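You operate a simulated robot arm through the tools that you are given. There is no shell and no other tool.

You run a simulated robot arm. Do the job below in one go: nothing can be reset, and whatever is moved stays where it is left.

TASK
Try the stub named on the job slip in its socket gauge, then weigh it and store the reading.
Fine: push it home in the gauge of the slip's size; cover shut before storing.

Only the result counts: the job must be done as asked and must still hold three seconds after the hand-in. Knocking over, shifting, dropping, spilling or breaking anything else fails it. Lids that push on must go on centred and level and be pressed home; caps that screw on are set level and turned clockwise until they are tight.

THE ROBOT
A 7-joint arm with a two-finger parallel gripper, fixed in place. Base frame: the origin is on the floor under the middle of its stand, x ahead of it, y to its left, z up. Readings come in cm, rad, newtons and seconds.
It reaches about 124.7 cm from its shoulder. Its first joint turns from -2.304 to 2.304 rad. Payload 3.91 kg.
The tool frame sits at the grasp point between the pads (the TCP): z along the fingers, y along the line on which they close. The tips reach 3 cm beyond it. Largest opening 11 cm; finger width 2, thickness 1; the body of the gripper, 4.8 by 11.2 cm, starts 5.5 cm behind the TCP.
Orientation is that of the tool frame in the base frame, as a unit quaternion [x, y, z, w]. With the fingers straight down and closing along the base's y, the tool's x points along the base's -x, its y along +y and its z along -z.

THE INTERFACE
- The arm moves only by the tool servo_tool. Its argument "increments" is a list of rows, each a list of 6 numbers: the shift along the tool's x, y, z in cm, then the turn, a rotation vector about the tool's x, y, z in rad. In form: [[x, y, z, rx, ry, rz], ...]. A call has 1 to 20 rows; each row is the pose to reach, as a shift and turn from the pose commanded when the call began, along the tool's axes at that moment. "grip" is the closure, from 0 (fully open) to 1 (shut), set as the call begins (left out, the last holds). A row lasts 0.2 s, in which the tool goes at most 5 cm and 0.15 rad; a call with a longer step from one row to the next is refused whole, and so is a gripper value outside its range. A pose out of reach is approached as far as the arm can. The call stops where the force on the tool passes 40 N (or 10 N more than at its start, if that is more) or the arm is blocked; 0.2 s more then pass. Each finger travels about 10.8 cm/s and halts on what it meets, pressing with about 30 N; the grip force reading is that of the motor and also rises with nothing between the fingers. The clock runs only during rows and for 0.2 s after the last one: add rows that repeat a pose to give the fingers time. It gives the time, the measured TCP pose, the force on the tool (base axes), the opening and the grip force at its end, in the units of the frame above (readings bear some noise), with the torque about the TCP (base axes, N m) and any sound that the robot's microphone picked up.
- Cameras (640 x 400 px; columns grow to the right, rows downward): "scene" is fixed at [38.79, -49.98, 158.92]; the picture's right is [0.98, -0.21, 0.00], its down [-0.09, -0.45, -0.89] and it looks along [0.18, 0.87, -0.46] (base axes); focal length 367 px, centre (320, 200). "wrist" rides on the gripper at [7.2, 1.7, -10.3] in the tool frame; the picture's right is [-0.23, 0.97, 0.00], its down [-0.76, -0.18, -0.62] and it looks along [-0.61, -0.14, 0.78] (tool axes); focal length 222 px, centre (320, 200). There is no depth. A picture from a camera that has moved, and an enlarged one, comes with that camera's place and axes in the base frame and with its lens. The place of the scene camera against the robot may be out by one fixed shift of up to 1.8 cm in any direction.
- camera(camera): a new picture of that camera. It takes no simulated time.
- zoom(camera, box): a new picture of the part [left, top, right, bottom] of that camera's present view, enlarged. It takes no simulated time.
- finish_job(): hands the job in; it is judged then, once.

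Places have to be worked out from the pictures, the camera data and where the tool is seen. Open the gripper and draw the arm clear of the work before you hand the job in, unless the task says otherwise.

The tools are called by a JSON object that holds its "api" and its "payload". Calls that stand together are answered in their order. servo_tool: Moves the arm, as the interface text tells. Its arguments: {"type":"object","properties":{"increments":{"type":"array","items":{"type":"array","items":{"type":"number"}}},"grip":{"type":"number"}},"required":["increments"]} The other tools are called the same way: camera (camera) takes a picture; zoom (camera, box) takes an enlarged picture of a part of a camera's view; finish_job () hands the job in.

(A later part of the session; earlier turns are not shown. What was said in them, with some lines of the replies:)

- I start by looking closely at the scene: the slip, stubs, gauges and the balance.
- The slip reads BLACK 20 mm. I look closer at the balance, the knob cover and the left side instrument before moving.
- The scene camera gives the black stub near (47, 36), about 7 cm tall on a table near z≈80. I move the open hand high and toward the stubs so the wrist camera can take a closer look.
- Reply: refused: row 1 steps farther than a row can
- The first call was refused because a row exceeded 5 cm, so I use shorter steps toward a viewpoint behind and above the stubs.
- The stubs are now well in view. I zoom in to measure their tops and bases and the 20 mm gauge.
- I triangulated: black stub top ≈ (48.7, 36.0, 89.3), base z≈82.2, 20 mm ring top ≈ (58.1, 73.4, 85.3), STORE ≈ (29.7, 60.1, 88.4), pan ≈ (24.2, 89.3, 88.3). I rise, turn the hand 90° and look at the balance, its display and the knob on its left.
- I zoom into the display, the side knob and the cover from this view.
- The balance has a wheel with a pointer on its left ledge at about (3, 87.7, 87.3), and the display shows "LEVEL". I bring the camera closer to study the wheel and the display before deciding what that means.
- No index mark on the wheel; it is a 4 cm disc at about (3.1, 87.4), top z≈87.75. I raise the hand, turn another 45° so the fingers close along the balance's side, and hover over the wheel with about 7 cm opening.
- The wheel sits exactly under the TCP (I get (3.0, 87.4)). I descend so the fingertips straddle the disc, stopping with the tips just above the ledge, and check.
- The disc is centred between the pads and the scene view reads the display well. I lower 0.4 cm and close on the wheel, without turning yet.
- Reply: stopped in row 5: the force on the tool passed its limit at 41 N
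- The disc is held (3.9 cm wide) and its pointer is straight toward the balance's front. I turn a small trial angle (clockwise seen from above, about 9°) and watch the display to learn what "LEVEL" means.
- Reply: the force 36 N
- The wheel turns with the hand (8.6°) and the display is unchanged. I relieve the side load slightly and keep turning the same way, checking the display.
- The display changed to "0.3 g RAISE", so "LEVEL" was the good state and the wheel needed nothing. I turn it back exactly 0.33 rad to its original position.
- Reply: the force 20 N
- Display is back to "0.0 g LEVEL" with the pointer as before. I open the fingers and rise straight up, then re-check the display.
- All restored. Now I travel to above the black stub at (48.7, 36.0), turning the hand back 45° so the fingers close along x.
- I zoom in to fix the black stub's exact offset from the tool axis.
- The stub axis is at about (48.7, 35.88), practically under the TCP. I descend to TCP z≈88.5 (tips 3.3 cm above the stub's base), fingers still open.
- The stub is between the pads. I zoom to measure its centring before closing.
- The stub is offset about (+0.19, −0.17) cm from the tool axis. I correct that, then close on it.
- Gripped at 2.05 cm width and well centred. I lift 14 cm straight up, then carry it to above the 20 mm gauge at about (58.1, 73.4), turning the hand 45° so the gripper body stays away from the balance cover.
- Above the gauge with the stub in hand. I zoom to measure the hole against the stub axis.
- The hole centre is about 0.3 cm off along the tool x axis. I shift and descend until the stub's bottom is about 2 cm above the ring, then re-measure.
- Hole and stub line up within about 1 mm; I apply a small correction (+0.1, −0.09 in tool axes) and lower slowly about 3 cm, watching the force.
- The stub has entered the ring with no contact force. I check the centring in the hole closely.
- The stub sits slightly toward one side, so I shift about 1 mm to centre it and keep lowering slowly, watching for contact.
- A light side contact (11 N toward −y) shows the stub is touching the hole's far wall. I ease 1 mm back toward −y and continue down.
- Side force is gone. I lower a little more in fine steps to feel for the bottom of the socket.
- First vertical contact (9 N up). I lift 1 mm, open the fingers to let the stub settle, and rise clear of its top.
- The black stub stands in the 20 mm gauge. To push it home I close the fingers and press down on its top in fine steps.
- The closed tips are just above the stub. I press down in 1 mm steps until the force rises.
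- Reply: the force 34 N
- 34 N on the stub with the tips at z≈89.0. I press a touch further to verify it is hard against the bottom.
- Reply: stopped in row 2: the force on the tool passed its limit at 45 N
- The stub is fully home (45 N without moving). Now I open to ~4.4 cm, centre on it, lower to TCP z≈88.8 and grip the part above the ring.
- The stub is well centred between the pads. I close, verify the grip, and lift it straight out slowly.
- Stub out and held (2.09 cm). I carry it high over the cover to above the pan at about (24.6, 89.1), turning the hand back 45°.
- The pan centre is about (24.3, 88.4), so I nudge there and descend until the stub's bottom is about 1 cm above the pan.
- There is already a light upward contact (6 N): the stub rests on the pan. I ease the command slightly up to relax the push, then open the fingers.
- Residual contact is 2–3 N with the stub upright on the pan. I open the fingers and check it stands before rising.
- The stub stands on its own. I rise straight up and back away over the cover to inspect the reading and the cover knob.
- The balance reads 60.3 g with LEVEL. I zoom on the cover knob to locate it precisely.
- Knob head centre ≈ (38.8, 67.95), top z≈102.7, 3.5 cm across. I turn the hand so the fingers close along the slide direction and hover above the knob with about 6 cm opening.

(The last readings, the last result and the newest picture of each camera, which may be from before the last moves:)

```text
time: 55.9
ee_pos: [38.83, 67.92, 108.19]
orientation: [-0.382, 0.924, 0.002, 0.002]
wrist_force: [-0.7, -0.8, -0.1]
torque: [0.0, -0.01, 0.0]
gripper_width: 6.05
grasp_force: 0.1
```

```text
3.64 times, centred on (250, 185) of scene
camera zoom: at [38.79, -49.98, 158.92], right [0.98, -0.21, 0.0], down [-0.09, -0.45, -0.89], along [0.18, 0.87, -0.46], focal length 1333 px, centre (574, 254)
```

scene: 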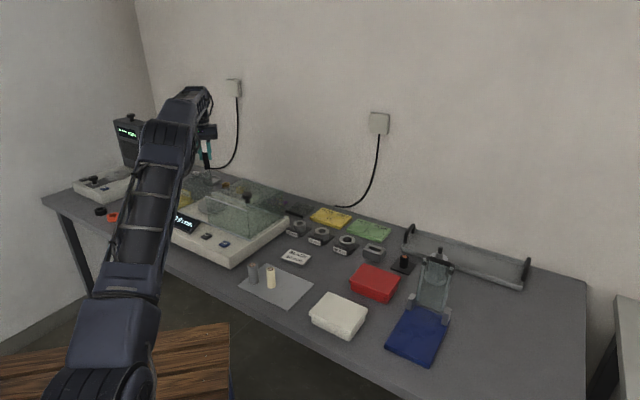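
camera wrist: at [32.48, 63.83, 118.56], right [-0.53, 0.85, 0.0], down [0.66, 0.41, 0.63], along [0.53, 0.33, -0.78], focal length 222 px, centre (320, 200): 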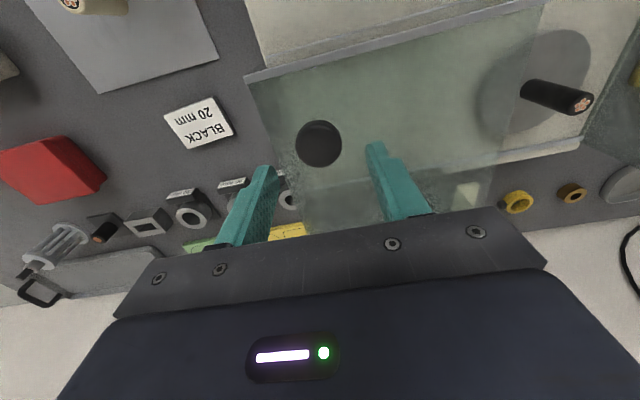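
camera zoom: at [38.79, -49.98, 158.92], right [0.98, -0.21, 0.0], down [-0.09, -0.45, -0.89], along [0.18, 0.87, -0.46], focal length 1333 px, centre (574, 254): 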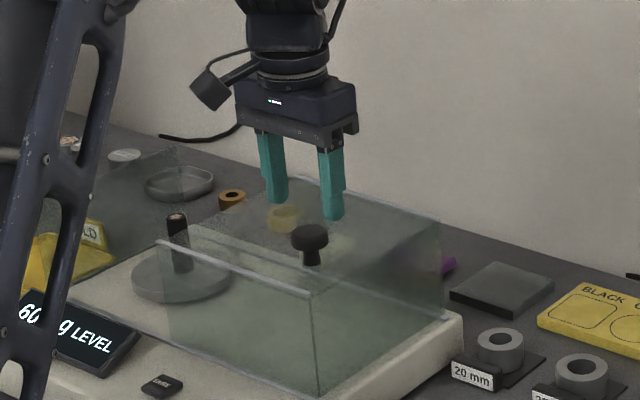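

The knob is centred between the fingers (0.25 cm off sideways). I correct and descend so the tips straddle the knob head, staying above the cover top.

{"api": "servo_tool", "payload": {"increments": [[0.2, 0, 1.5, 0, 0, 0], [0.2, 0, 3, 0, 0, 0], [0.2, 0, 4, 0, 0, 0], [0.2, 0, 4.8, 0, 0, 0], [0.2, 0, 4.8, 0, 0, 0]]}}

{"api": "servo_tool", "payload": {"increments": [[0, 0, 0, 0, 0, 0], [0, 0, 0, 0, 0, 0]], "grip": 0.62}}

{"api": "zoom", "payload": {"camera": "wrist", "box": [220, 90, 420, 240]}}

{"api": "zoom", "payload": {"camera": "scene", "box": [180, 130, 320, 240]}}

```text
time: 57.1
ee_pos: [38.74, 67.86, 103.54]
orientation: [-0.382, 0.924, 0.002, 0.002]
wrist_force: [0.4, -0.1, 1.2]
torque: [0.0, 0.0, 0.01]
gripper_width: 6.05
grasp_force: 0.1
```

```text
time: 57.7
ee_pos: [38.6, 67.76, 103.53]
orientation: [-0.383, 0.924, 0.003, 0.001]
wrist_force: [0.6, -0.2, -0.3]
torque: [-0.01, -0.01, -0.01]
gripper_width: 4.18
grasp_force: 0.0
```

```text
2.67 times, centred on (320, 165) of wrist
camera zoom: at [32.38, 63.7, 113.87], right [-0.53, 0.85, 0.0], down [0.66, 0.41, 0.63], along [0.53, 0.33, -0.78], focal length 592 px, centre (320, 293)
```

zoom: 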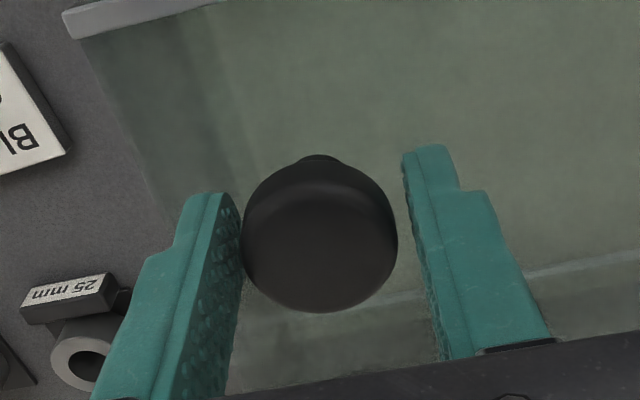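

```text
3.64 times, centred on (250, 185) of scene
camera zoom: at [38.79, -49.98, 158.92], right [0.98, -0.21, 0.0], down [-0.09, -0.45, -0.89], along [0.18, 0.87, -0.46], focal length 1333 px, centre (574, 254)
```

zoom: 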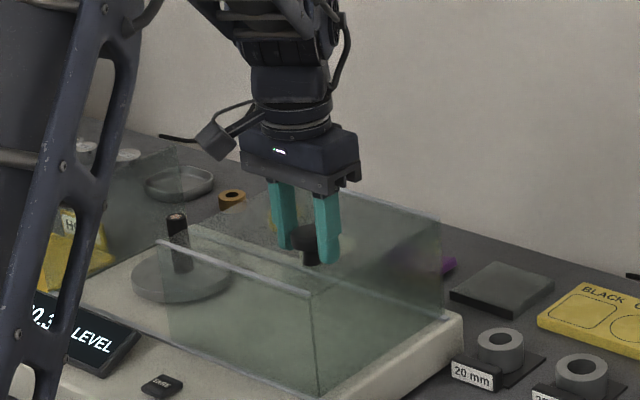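

The knob is caged between the pads. I push gently along the slide direction 3 cm at first, and check the cover moves freely.

{"api": "servo_tool", "payload": {"increments": [[0, 0.3, 0, 0, 0, 0], [0, 0.7, 0, 0, 0, 0], [0, 1.1, 0, 0, 0, 0], [0, 1.5, 0, 0, 0, 0], [0, 1.9, 0, 0, 0, 0], [0, 2.3, 0, 0, 0, 0], [0, 2.7, 0, 0, 0, 0], [0, 3.0, 0, 0, 0, 0]]}}

{"api": "zoom", "payload": {"camera": "wrist", "box": [220, 90, 420, 240]}}

{"api": "zoom", "payload": {"camera": "scene", "box": [160, 130, 320, 260]}}

```text
time: 59.5
ee_pos: [36.48, 69.95, 103.44]
orientation: [-0.382, 0.924, 0.002, 0.002]
wrist_force: [1.5, -1.3, -1.0]
torque: [-0.01, -0.03, 0.0]
gripper_width: 4.22
grasp_force: 0.7
```

```text
2.67 times, centred on (320, 165) of wrist
camera zoom: at [30.22, 65.82, 113.76], right [-0.53, 0.85, 0.0], down [0.66, 0.41, 0.63], along [0.53, 0.33, -0.78], focal length 592 px, centre (320, 293)
```

zoom: 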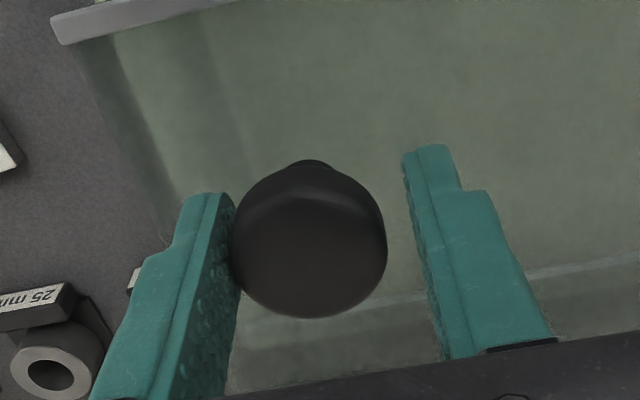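

```text
3.08 times, centred on (240, 195) of scene
camera zoom: at [38.79, -49.98, 158.92], right [0.98, -0.21, 0.0], down [-0.09, -0.45, -0.89], along [0.18, 0.87, -0.46], focal length 1128 px, centre (566, 215)
```

zoom: 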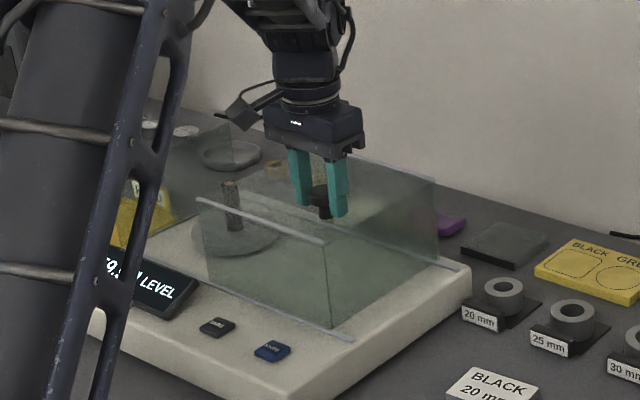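

The cover slides with only ~2 N. I continue 7 cm more, then check the stub as the cover passes over it.

{"api": "servo_tool", "payload": {"increments": [[0, 0.5, 0, 0, 0, 0], [0, 1.0, 0, 0, 0, 0], [0, 1.5, 0, 0, 0, 0], [0, 2.0, 0, 0, 0, 0], [0, 2.5, 0, 0, 0, 0], [0, 3.0, 0, 0, 0, 0], [0, 3.5, 0, 0, 0, 0], [0, 4.0, 0, 0, 0, 0], [0, 4.5, 0, 0, 0, 0], [0, 5.0, 0, 0, 0, 0], [0, 5.5, 0, 0, 0, 0], [0, 6.0, 0, 0, 0, 0], [0, 6.5, 0, 0, 0, 0], [0, 7.0, 0, 0, 0, 0]]}}

{"api": "camera", "payload": {"camera": "wrist"}}

{"api": "zoom", "payload": {"camera": "scene", "box": [160, 130, 320, 260]}}

```text
time: 62.5
ee_pos: [31.74, 75.04, 103.47]
orientation: [-0.383, 0.924, 0.003, 0.002]
wrist_force: [0.8, -0.9, 0.0]
torque: [-0.01, -0.02, 0.0]
gripper_width: 4.22
grasp_force: 1.0
```

```text
taken
camera wrist: at [25.33, 70.81, 113.83], right [-0.53, 0.85, 0.0], down [0.66, 0.41, 0.63], along [0.53, 0.33, -0.78], focal length 222 px, centre (320, 200)
```

wrist: 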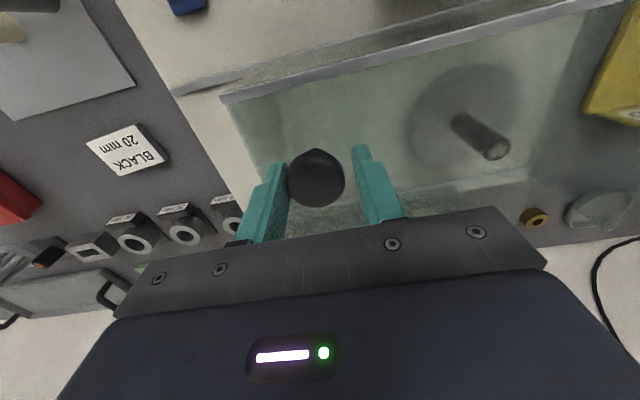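

```text
3.08 times, centred on (240, 195) of scene
camera zoom: at [38.79, -49.98, 158.92], right [0.98, -0.21, 0.0], down [-0.09, -0.45, -0.89], along [0.18, 0.87, -0.46], focal length 1128 px, centre (566, 215)
```

zoom: 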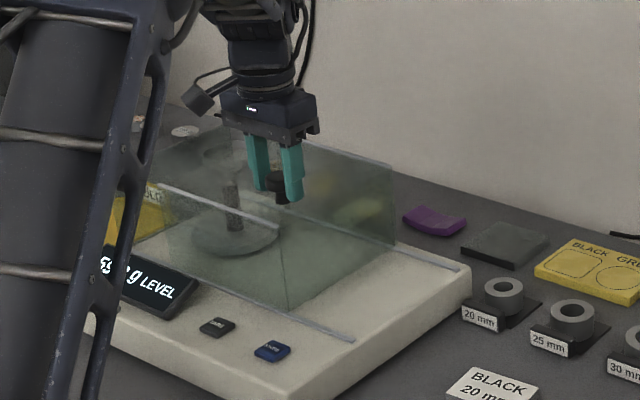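

The stub still stands and is now under the cover. I keep sliding toward the closed end, letting the force limit stop me if the cover meets its stop.

{"api": "servo_tool", "payload": {"increments": [[0, 0.5, 0, 0, 0, 0], [0, 1.0, 0, 0, 0, 0], [0, 1.5, 0, 0, 0, 0], [0, 2.0, 0, 0, 0, 0], [0, 2.5, 0, 0, 0, 0], [0, 3.0, 0, 0, 0, 0], [0, 3.5, 0, 0, 0, 0], [0, 4.0, 0, 0, 0, 0], [0, 4.5, 0, 0, 0, 0], [0, 5.0, 0, 0, 0, 0], [0, 5.5, 0, 0, 0, 0], [0, 6.0, 0, 0, 0, 0], [0, 6.5, 0, 0, 0, 0], [0, 7.0, 0, 0, 0, 0], [0, 7.4, 0, 0, 0, 0], [0, 7.8, 0, 0, 0, 0]]}}

{"api": "camera", "payload": {"camera": "wrist"}}

{"api": "zoom", "payload": {"camera": "scene", "box": [140, 130, 300, 260]}}

```text
time: 65.9
ee_pos: [26.06, 80.37, 103.48]
orientation: [-0.383, 0.924, 0.003, 0.002]
wrist_force: [0.9, -0.4, -0.4]
torque: [-0.07, 0.0, -0.04]
gripper_width: 4.2
grasp_force: 0.2
```

```text
taken
camera wrist: at [19.79, 76.34, 113.81], right [-0.53, 0.85, 0.0], down [0.66, 0.41, 0.63], along [0.53, 0.33, -0.78], focal length 222 px, centre (320, 200)
```

wrist: 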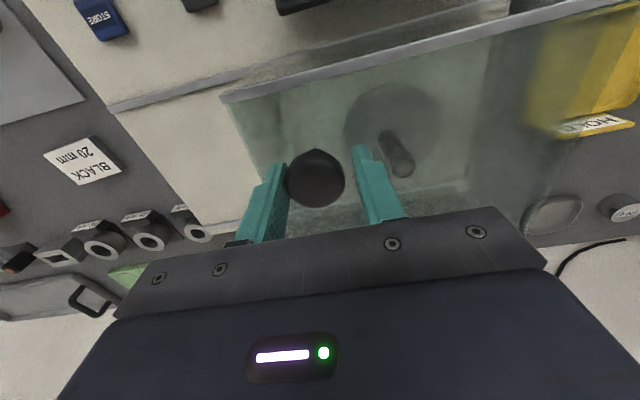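

```text
3.08 times, centred on (220, 195) of scene
camera zoom: at [38.79, -49.98, 158.92], right [0.98, -0.21, 0.0], down [-0.09, -0.45, -0.89], along [0.18, 0.87, -0.46], focal length 1128 px, centre (628, 215)
```

zoom: 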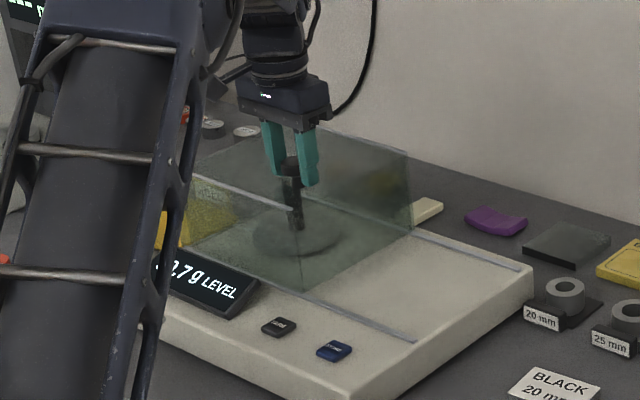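

17.8 cm slid so far, still free. I continue slowly until the cover meets its end stop.

{"api": "servo_tool", "payload": {"increments": [[0, 0.3, 0, 0, 0, 0], [0, 0.6, 0, 0, 0, 0], [0, 0.9, 0, 0, 0, 0], [0, 1.2, 0, 0, 0, 0], [0, 1.5, 0, 0, 0, 0], [0, 1.8, 0, 0, 0, 0], [0, 2.1, 0, 0, 0, 0], [0, 2.4, 0, 0, 0, 0], [0, 2.7, 0, 0, 0, 0], [0, 3.0, 0, 0, 0, 0], [0, 3.3, 0, 0, 0, 0]]}}

{"api": "camera", "payload": {"camera": "wrist"}}

{"api": "zoom", "payload": {"camera": "scene", "box": [140, 130, 300, 260]}}

```text
time: 68.0
ee_pos: [24.67, 82.18, 103.43]
orientation: [-0.38, 0.925, -0.002, 0.003]
wrist_force: [17.3, -22.7, 1.0]
torque: [-0.69, -0.03, -0.11]
gripper_width: 5.6
grasp_force: 14.2
stopped in row 10: the force on the tool passed its limit at 42 N (the readings are from after the stop); the commanded pose is now the measured one
```

```text
taken
camera wrist: at [18.32, 78.11, 113.73], right [-0.52, 0.85, 0.0], down [0.66, 0.41, 0.63], along [0.54, 0.33, -0.78], focal length 222 px, centre (320, 200)
```

wrist: 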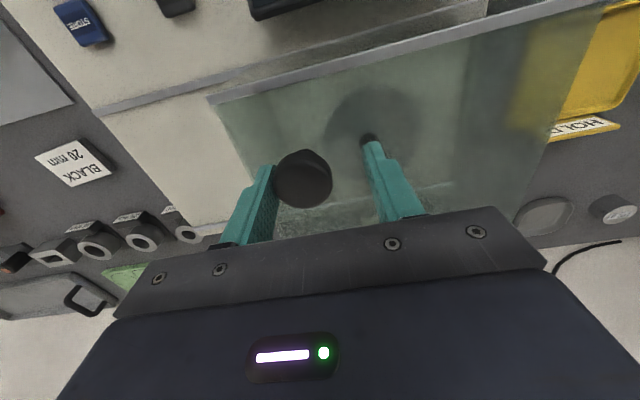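

```text
3.08 times, centred on (220, 195) of scene
camera zoom: at [38.79, -49.98, 158.92], right [0.98, -0.21, 0.0], down [-0.09, -0.45, -0.89], along [0.18, 0.87, -0.46], focal length 1128 px, centre (628, 215)
```

zoom: 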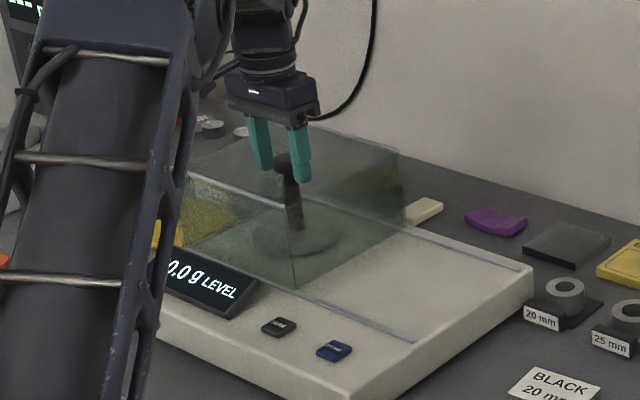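

The cover hit its stop (42 N) and the reading settled. I relax by opening and centring on the knob again, then rise straight up clear of it.

{"api": "servo_tool", "payload": {"increments": [[0, -0.4, 0, 0, 0, 0], [0, -0.9, 0, 0, 0, 0], [0, -0.9, 0, 0, 0, 0], [0, -0.9, -1, 0, 0, 0], [0, -0.9, -4, 0, 0, 0], [0, -0.9, -8, 0, 0, 0], [0, -0.9, -10, 0, 0, 0], [0, -0.9, -10, 0, 0, 0]], "grip": 0.4}}

{"api": "camera", "payload": {"camera": "wrist"}}

{"api": "zoom", "payload": {"camera": "scene", "box": [140, 130, 300, 260]}}

```text
time: 69.8
ee_pos: [25.01, 81.61, 113.46]
orientation: [-0.382, 0.924, 0.0, 0.002]
wrist_force: [-0.2, 0.0, 0.0]
torque: [0.02, 0.01, 0.01]
gripper_width: 6.58
grasp_force: 0.0
```

```text
taken
camera wrist: at [18.66, 77.46, 123.79], right [-0.53, 0.85, 0.0], down [0.66, 0.41, 0.63], along [0.53, 0.33, -0.78], focal length 222 px, centre (320, 200)
```

wrist: 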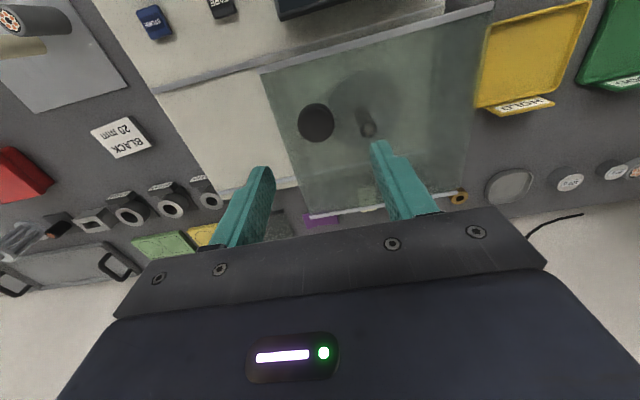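

```text
3.08 times, centred on (220, 195) of scene
camera zoom: at [38.79, -49.98, 158.92], right [0.98, -0.21, 0.0], down [-0.09, -0.45, -0.89], along [0.18, 0.87, -0.46], focal length 1128 px, centre (628, 215)
```

zoom: 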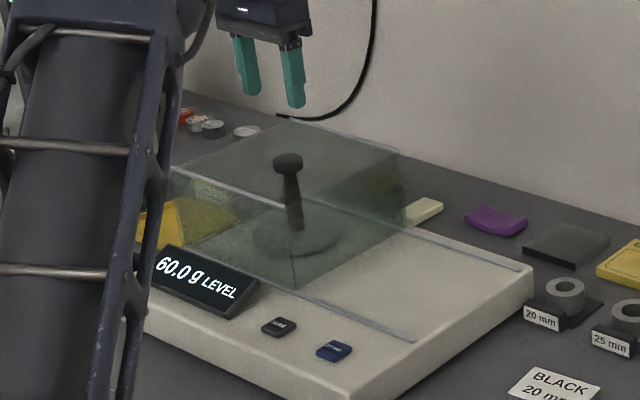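

The display shows a steady 60.0 g LEVEL with the cover over the stub. I check the left end of the cover for any gap before storing.

{"api": "zoom", "payload": {"camera": "wrist", "box": [420, 0, 560, 130]}}

{"api": "zoom", "payload": {"camera": "wrist", "box": [250, 50, 500, 220]}}

{"api": "zoom", "payload": {"camera": "scene", "box": [170, 155, 260, 225]}}

```text
3.08 times, centred on (490, 65) of wrist
camera zoom: at [18.66, 77.46, 123.79], right [-0.53, 0.85, 0.0], down [0.66, 0.41, 0.63], along [0.53, 0.33, -0.78], focal length 684 px, centre (-203, 615)
```

zoom: 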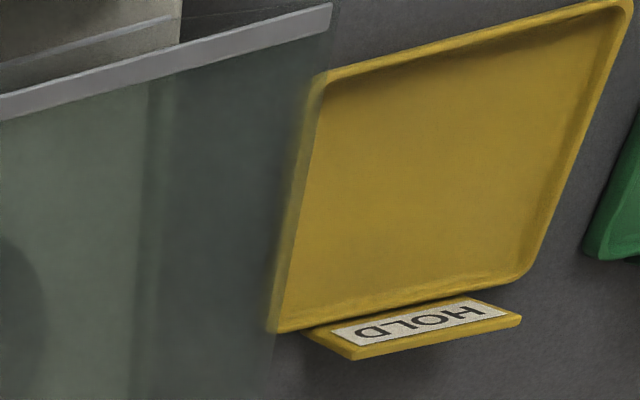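

```text
2.35 times, centred on (375, 135) of wrist
camera zoom: at [18.66, 77.46, 123.79], right [-0.53, 0.85, 0.0], down [0.66, 0.41, 0.63], along [0.53, 0.33, -0.78], focal length 523 px, centre (191, 353)
```

zoom: 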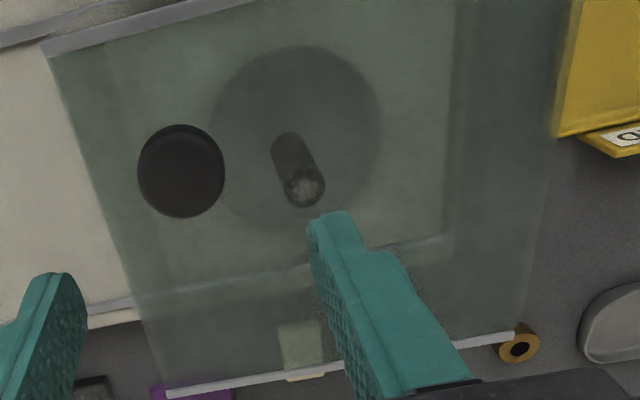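

```text
5.71 times, centred on (215, 190) of scene
camera zoom: at [38.79, -49.98, 158.92], right [0.98, -0.21, 0.0], down [-0.09, -0.45, -0.89], along [0.18, 0.87, -0.46], focal length 2095 px, centre (920, 257)
```

zoom: 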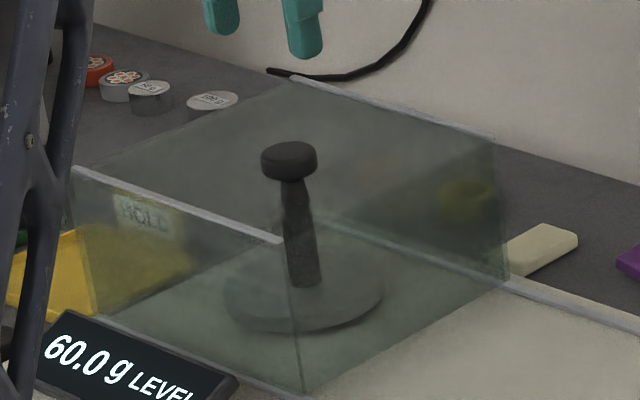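

The cover's front-left corner coincides with the fixed end wall, so it is shut, and 60.0 g is steady. I close the fingers and move over the STORE button at about (29.7, 60.1).

{"api": "servo_tool", "payload": {"increments": [[2, -3.1, 0, 0, 0, 0], [4, -6.2, 0, 0, 0, 0], [6, -9.3, 0, 0, 0, 0], [8, -12.4, 1, 0, 0, 0], [10, -15.5, 3, 0, 0, 0], [11.88, -18.5, 5, 0, 0, 0], [11.88, -18.5, 7, 0, 0, 0], [11.88, -18.5, 7, 0, 0, 0]], "grip": 1.0}}

{"api": "camera", "payload": {"camera": "wrist"}}

{"api": "zoom", "payload": {"camera": "scene", "box": [150, 150, 290, 270]}}

```text
time: 71.6
ee_pos: [29.51, 60.22, 106.22]
orientation: [-0.382, 0.924, 0.0, 0.002]
wrist_force: [0.8, 0.2, 0.2]
torque: [-0.01, 0.01, 0.01]
gripper_width: 0.0
grasp_force: 30.0
```

```text
taken
camera wrist: at [23.2, 56.19, 116.69], right [-0.53, 0.85, 0.0], down [0.66, 0.41, 0.63], along [0.53, 0.33, -0.78], focal length 222 px, centre (320, 200)
```

wrist: 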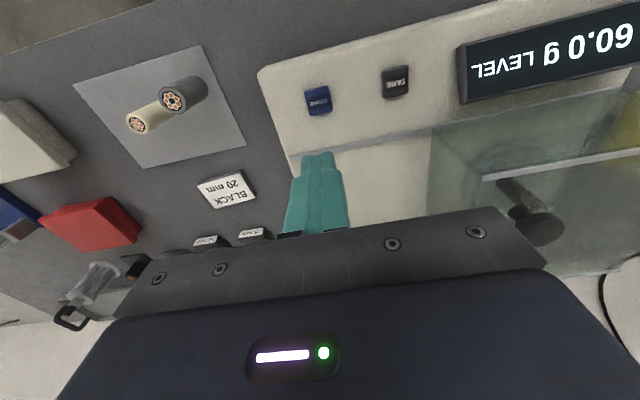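

```text
3.33 times, centred on (220, 210) of scene
camera zoom: at [38.79, -49.98, 158.92], right [0.98, -0.21, 0.0], down [-0.09, -0.45, -0.89], along [0.18, 0.87, -0.46], focal length 1222 px, centre (653, 167)
```

zoom: 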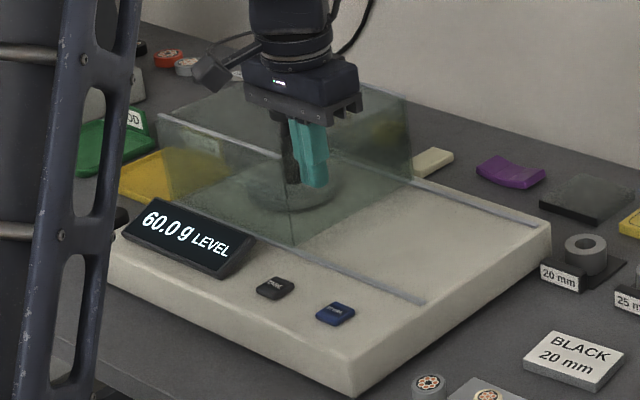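

STORE lies about (+0.15, −0.2) in tool axes from the TCP. I correct and descend until the tips are about 1 cm above it, then check.

{"api": "servo_tool", "payload": {"increments": [[0.15, -0.2, 4, 0, 0, 0], [0.15, -0.2, 8, 0, 0, 0], [0.15, -0.2, 11, 0, 0, 0], [0.15, -0.2, 13, 0, 0, 0], [0.15, -0.2, 13, 0, 0, 0]]}}

{"api": "zoom", "payload": {"camera": "wrist", "box": [240, 80, 400, 200]}}

{"api": "zoom", "payload": {"camera": "scene", "box": [150, 180, 290, 280]}}

```text
time: 72.8
ee_pos: [29.65, 59.87, 93.47]
orientation: [-0.382, 0.924, 0.0, 0.002]
wrist_force: [0.4, -0.1, -0.5]
torque: [0.01, 0.03, -0.03]
gripper_width: 0.0
grasp_force: 30.2
```

```text
3.33 times, centred on (320, 140) of wrist
camera zoom: at [23.27, 55.74, 103.77], right [-0.53, 0.85, 0.0], down [0.66, 0.41, 0.63], along [0.53, 0.33, -0.78], focal length 740 px, centre (320, 400)
```

zoom: 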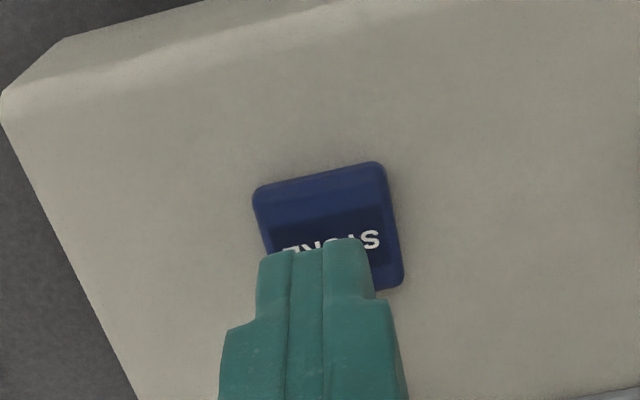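

```text
4.00 times, centred on (220, 230) of scene
camera zoom: at [38.79, -49.98, 158.92], right [0.98, -0.21, 0.0], down [-0.09, -0.45, -0.89], along [0.18, 0.87, -0.46], focal length 1466 px, centre (720, 80)
```

zoom: 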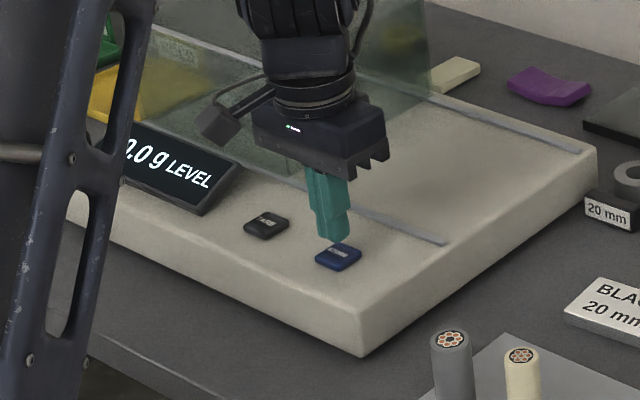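

The tips are just over the button (0.15 cm off in y). I correct and lower gently in small steps, checking force and sound.

{"api": "servo_tool", "payload": {"increments": [[0.05, 0.15, 0.2, 0, 0, 0], [0.05, 0.15, 0.5, 0, 0, 0], [0.05, 0.15, 0.7, 0, 0, 0], [0.05, 0.15, 0.85, 0, 0, 0], [0.05, 0.15, 1.0, 0, 0, 0]]}}

{"api": "zoom", "payload": {"camera": "scene", "box": [150, 180, 290, 280]}}

```text
time: 74.0
ee_pos: [29.56, 59.96, 92.45]
orientation: [-0.382, 0.924, 0.0, 0.001]
wrist_force: [0.6, 0.8, -0.3]
torque: [0.03, -0.01, 0.03]
gripper_width: 0.02
grasp_force: 30.2
```

```text
4.00 times, centred on (220, 230) of scene
camera zoom: at [38.79, -49.98, 158.92], right [0.98, -0.21, 0.0], down [-0.09, -0.45, -0.89], along [0.18, 0.87, -0.46], focal length 1466 px, centre (720, 80)
```

zoom: 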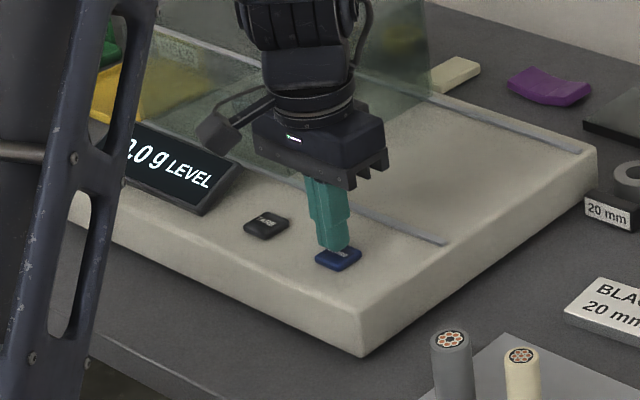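

No contact yet, tips now at about z=89.4. I lower another half centimetre in 1 mm steps.

{"api": "servo_tool", "payload": {"increments": [[0, 0, 0.1, 0, 0, 0], [0, 0, 0.2, 0, 0, 0], [0, 0, 0.3, 0, 0, 0], [0, 0, 0.4, 0, 0, 0], [0, 0, 0.5, 0, 0, 0]]}}

{"api": "zoom", "payload": {"camera": "scene", "box": [150, 180, 290, 280]}}

```text
time: 75.2
ee_pos: [29.65, 59.94, 91.78]
orientation: [-0.382, 0.924, -0.001, 0.002]
wrist_force: [0.3, 1.1, 0.5]
torque: [-0.02, 0.02, -0.02]
gripper_width: 0.0
grasp_force: 30.2
```

```text
4.00 times, centred on (220, 230) of scene
camera zoom: at [38.79, -49.98, 158.92], right [0.98, -0.21, 0.0], down [-0.09, -0.45, -0.89], along [0.18, 0.87, -0.46], focal length 1466 px, centre (720, 80)
```

zoom: 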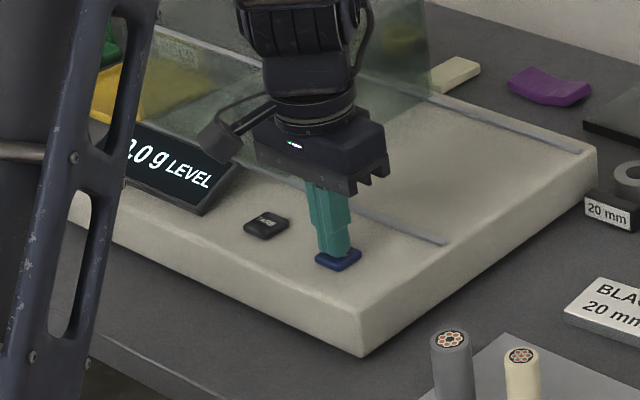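

Tips appear right at the button. I press down further in fine steps and watch for force, sound and a display change.

{"api": "servo_tool", "payload": {"increments": [[0, 0, 0.08, 0, 0, 0], [0, 0, 0.16, 0, 0, 0], [0, 0, 0.24, 0, 0, 0], [0, 0, 0.32, 0, 0, 0]]}}

{"api": "zoom", "payload": {"camera": "scene", "box": [130, 180, 290, 280]}}

```text
time: 76.2
ee_pos: [29.64, 60.0, 91.51]
orientation: [-0.382, 0.924, 0.0, 0.002]
wrist_force: [-0.1, 1.9, 1.7]
torque: [-0.02, 0.02, -0.02]
gripper_width: 0.0
grasp_force: 29.9
```

```text
4.00 times, centred on (210, 230) of scene
camera zoom: at [38.79, -49.98, 158.92], right [0.98, -0.21, 0.0], down [-0.09, -0.45, -0.89], along [0.18, 0.87, -0.46], focal length 1466 px, centre (760, 80)
```

zoom: 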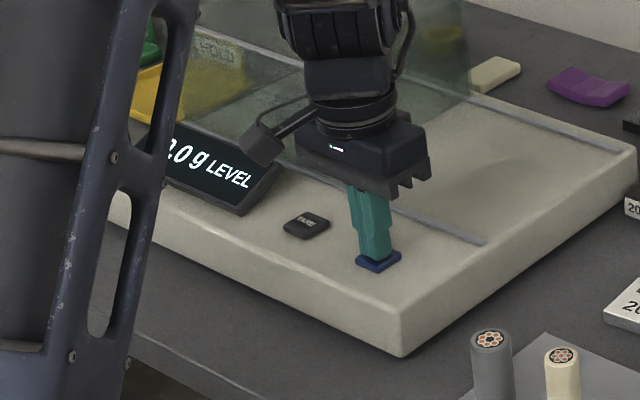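

Force is only just starting (1.7 N). I press a little more.

{"api": "servo_tool", "payload": {"increments": [[0, 0, 0.08, 0, 0, 0], [0, 0, 0.16, 0, 0, 0], [0, 0, 0.24, 0, 0, 0], [0, 0, 0.24, 0, 0, 0]]}}

{"api": "zoom", "payload": {"camera": "scene", "box": [130, 180, 290, 280]}}

```text
time: 77.2
ee_pos: [29.58, 59.99, 91.34]
orientation: [-0.382, 0.924, 0.0, 0.001]
wrist_force: [1.7, 0.0, 2.6]
torque: [-0.01, 0.0, -0.01]
gripper_width: 0.01
grasp_force: 29.9
heard: click
```

```text
4.00 times, centred on (210, 230) of scene
camera zoom: at [38.79, -49.98, 158.92], right [0.98, -0.21, 0.0], down [-0.09, -0.45, -0.89], along [0.18, 0.87, -0.46], focal length 1466 px, centre (760, 80)
```

zoom: 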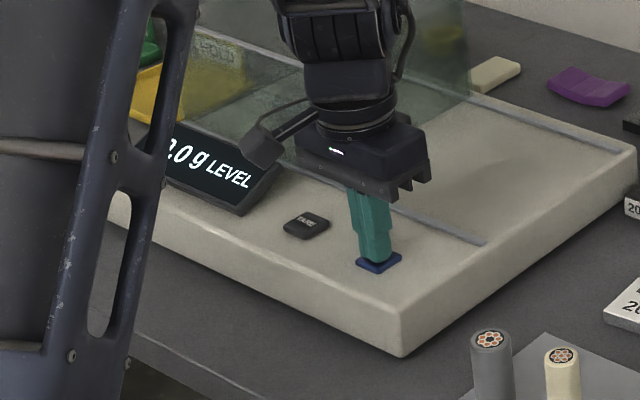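

A click was heard: the STORE key went in. I lift straight up off the key and read the display.

{"api": "servo_tool", "payload": {"increments": [[0, 0, -0.5, 0, 0, 0], [0, 0, -2, 0, 0, 0], [0, 0, -5, 0, 0, 0], [0, 0, -9, 0, 0, 0], [0, 0, -13, 0, 0, 0], [0, 0, -16, 0, 0, 0], [0, 0, -16, 0, 0, 0]]}}

{"api": "camera", "payload": {"camera": "wrist"}}

{"api": "zoom", "payload": {"camera": "scene", "box": [130, 150, 300, 280]}}

```text
time: 78.8
ee_pos: [29.53, 60.16, 107.28]
orientation: [-0.382, 0.924, 0.001, 0.002]
wrist_force: [-0.1, -0.2, 0.3]
torque: [-0.01, -0.04, 0.03]
gripper_width: 0.0
grasp_force: 30.3
```

```text
taken
camera wrist: at [23.13, 56.1, 117.74], right [-0.53, 0.85, 0.0], down [0.66, 0.41, 0.63], along [0.53, 0.33, -0.78], focal length 222 px, centre (320, 200)
```

wrist: 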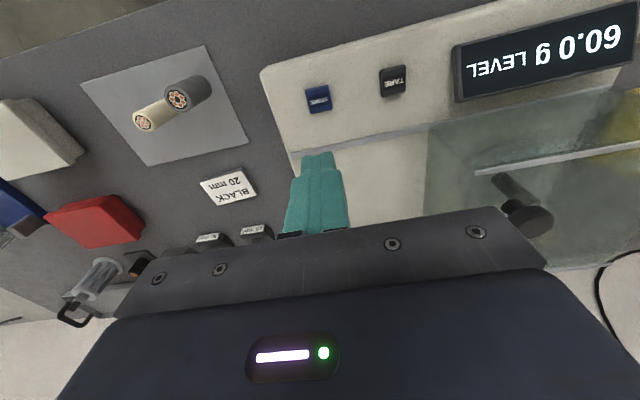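

```text
3.08 times, centred on (215, 215) of scene
camera zoom: at [38.79, -49.98, 158.92], right [0.98, -0.21, 0.0], down [-0.09, -0.45, -0.89], along [0.18, 0.87, -0.46], focal length 1128 px, centre (643, 154)
```

zoom: 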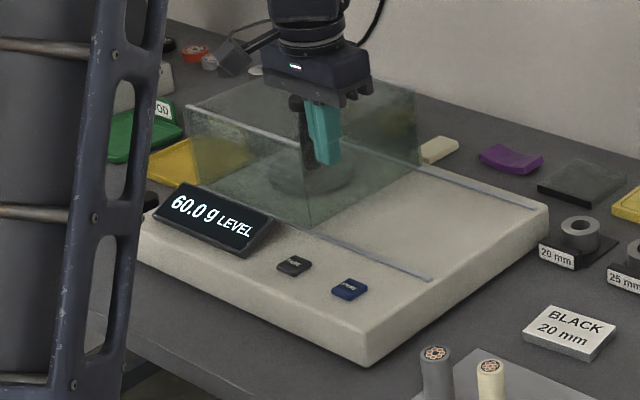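

The display reads 60.0 g LEVEL. I look closely for a stored indicator, and check the stability of the reading.

{"api": "zoom", "payload": {"camera": "wrist", "box": [440, 0, 640, 110]}}

{"api": "zoom", "payload": {"camera": "scene", "box": [160, 190, 230, 240]}}

{"api": "zoom", "payload": {"camera": "wrist", "box": [280, 60, 440, 140]}}

```text
3.20 times, centred on (540, 55) of wrist
camera zoom: at [23.13, 56.1, 117.74], right [-0.53, 0.85, 0.0], down [0.66, 0.41, 0.63], along [0.53, 0.33, -0.78], focal length 711 px, centre (-384, 664)
```

zoom: 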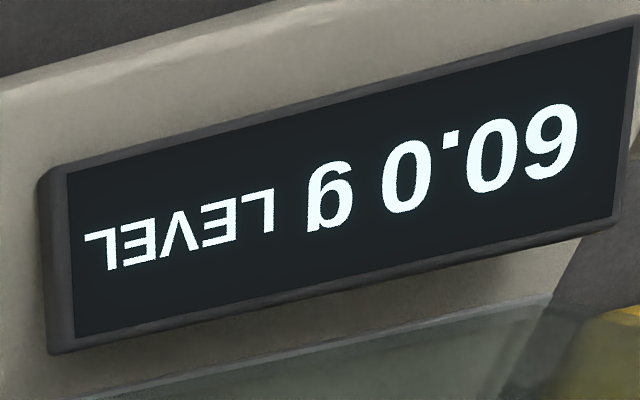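

```text
8.00 times, centred on (195, 215) of scene
camera zoom: at [38.79, -49.98, 158.92], right [0.98, -0.21, 0.0], down [-0.09, -0.45, -0.89], along [0.18, 0.87, -0.46], focal length 2933 px, centre (1320, 80)
```

zoom: 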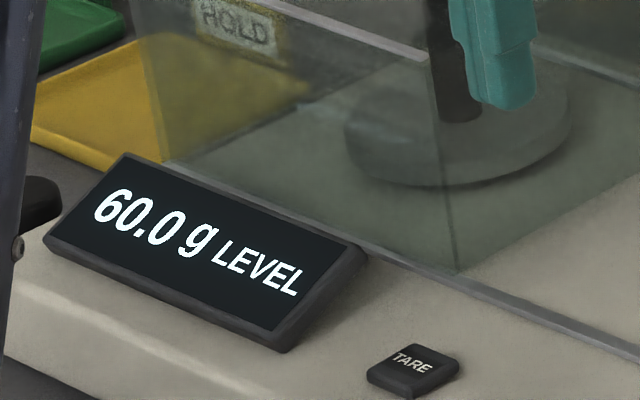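

```text
4.00 times, centred on (360, 100) of wrist
camera zoom: at [23.13, 56.1, 117.74], right [-0.53, 0.85, 0.0], down [0.66, 0.41, 0.63], along [0.53, 0.33, -0.78], focal length 888 px, centre (160, 600)
```

zoom: 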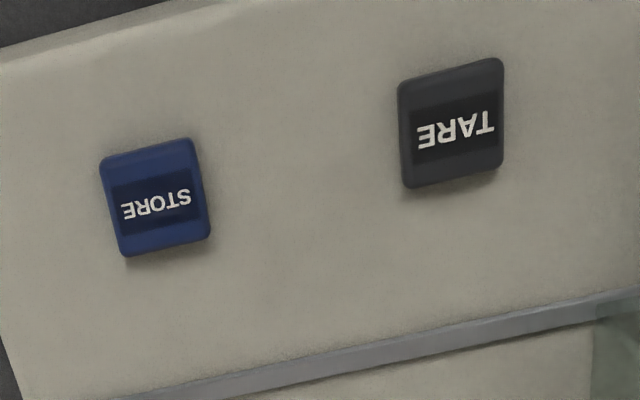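

The key click confirmed the press with a steady 60.0 g and the cover shut. I open the gripper and draw the arm up and clear of the work.

{"api": "servo_tool", "payload": {"increments": [[0, 0, -3.5, 0, 0, 0], [0, 0, -7, 0, 0, 0], [2.5, -1.3, -10, 0, 0, 0], [5, -2.7, -13, 0, 0, 0], [8, -4.3, -14, 0, 0, 0], [11, -5.9, -14, 0, 0, 0], [13.8, -7.4, -14, 0, 0, 0], [13.8, -7.4, -14, 0, 0, 0], [13.8, -7.4, -14, 0, 0, 0], [13.8, -7.4, -14, 0, 0, 0]], "grip": 0}}

{"api": "camera", "payload": {"camera": "scene"}}

{"api": "zoom", "payload": {"camera": "scene", "box": [130, 150, 300, 280]}}

{"api": "camera", "payload": {"camera": "wrist"}}

```text
time: 81.0
ee_pos: [24.98, 44.92, 121.15]
orientation: [-0.382, 0.924, 0.0, 0.001]
wrist_force: [-0.2, 0.9, 0.2]
torque: [0.0, 0.01, 0.01]
gripper_width: 11.01
grasp_force: 0.0
```

```text
taken
```

scene: 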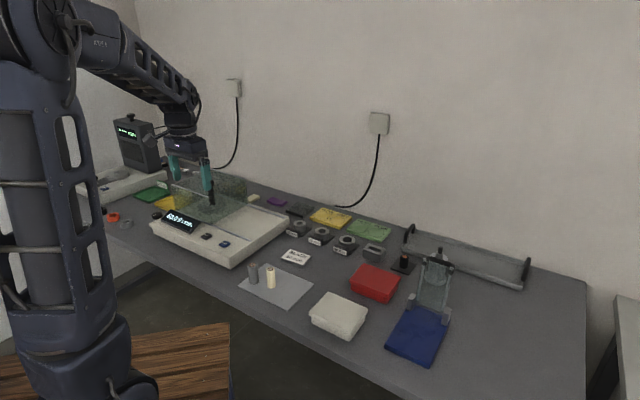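

```text
3.08 times, centred on (215, 215) of scene
camera zoom: at [38.79, -49.98, 158.92], right [0.98, -0.21, 0.0], down [-0.09, -0.45, -0.89], along [0.18, 0.87, -0.46], focal length 1128 px, centre (643, 154)
```

zoom: 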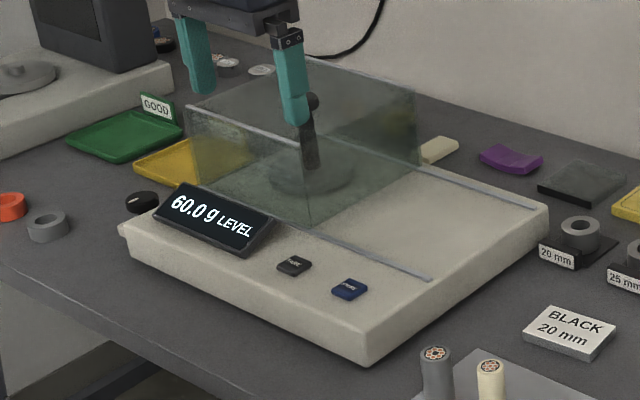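

```text
taken
camera wrist: at [18.6, 40.84, 131.43], right [-0.53, 0.85, 0.0], down [0.66, 0.41, 0.63], along [0.53, 0.33, -0.78], focal length 222 px, centre (320, 200)
```

wrist: 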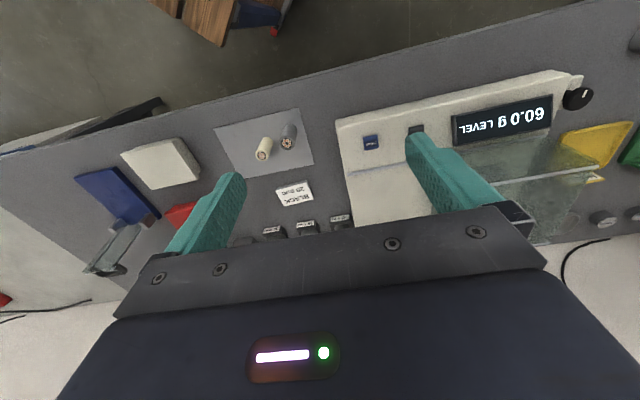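

The arm is clear and everything looks in place. One last check of the cover's left end against the fixed wall.

{"api": "zoom", "payload": {"camera": "wrist", "box": [470, 100, 640, 240]}}

{"api": "zoom", "payload": {"camera": "scene", "box": [165, 170, 225, 220]}}

```text
2.86 times, centred on (555, 170) of wrist
camera zoom: at [18.6, 40.84, 131.43], right [-0.53, 0.85, 0.0], down [0.66, 0.41, 0.63], along [0.53, 0.33, -0.78], focal length 635 px, centre (-351, 286)
```

zoom: 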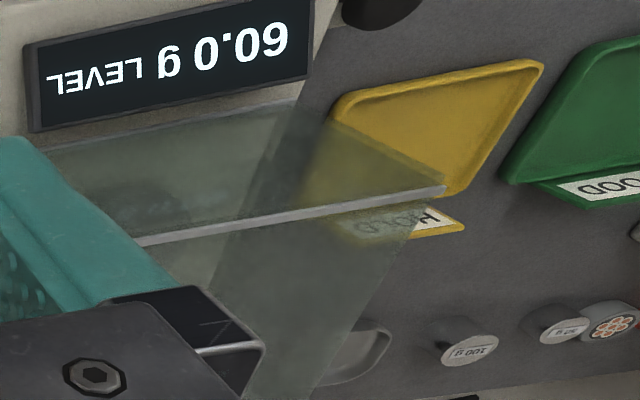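

```text
8.00 times, centred on (195, 195) of scene
camera zoom: at [38.79, -49.98, 158.92], right [0.98, -0.21, 0.0], down [-0.09, -0.45, -0.89], along [0.18, 0.87, -0.46], focal length 2933 px, centre (1320, 240)
```

zoom: 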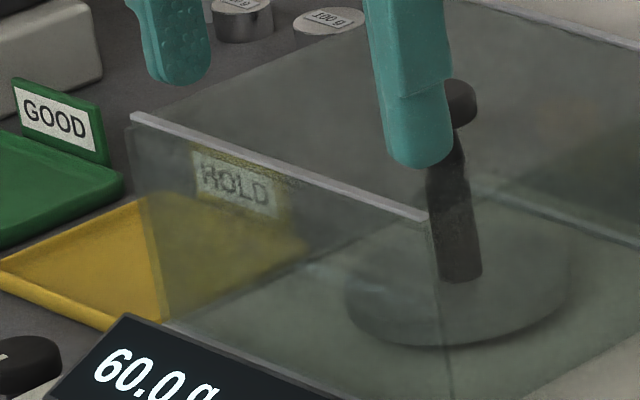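

The cover sits flush with the end wall, the stub stands on the pan at a steady 60.0 g, STORE clicked once, and the arm is clear with the gripper open. I hand the job in.

{"api": "finish_job", "payload": {}}

```text
The job is handed in.
```

I tried the black stub in the 20 mm gauge, weighed it at 60.0 g with the cover shut, and pressed STORE. The balance never showed a "stored" message; the only sign the reading was saved is the single click I heard from the key.

- **Gauge:** I put the stub in the 20 mm socket and pressed it down until it stopped moving, with about 45 N on it.
- **Weighing:** The stub stood on the pan and the cover slid shut until it met its end stop. The reading, which had wandered while the cover was open, then held at 60.0 g with "LEVEL" showing.
- **Levelling wheel:** Early on I turned the wheel on the balance's left side by about 19°, because I wasn't sure whether "LEVEL" was a warning. The display changed to "0.3 g RAISE", so I turned it back to its starting position. It read 0.0 g LEVEL again before I weighed anything.
- **End state:** The stub is still on the pan under the closed cover. The gripper is open and the arm is clear.
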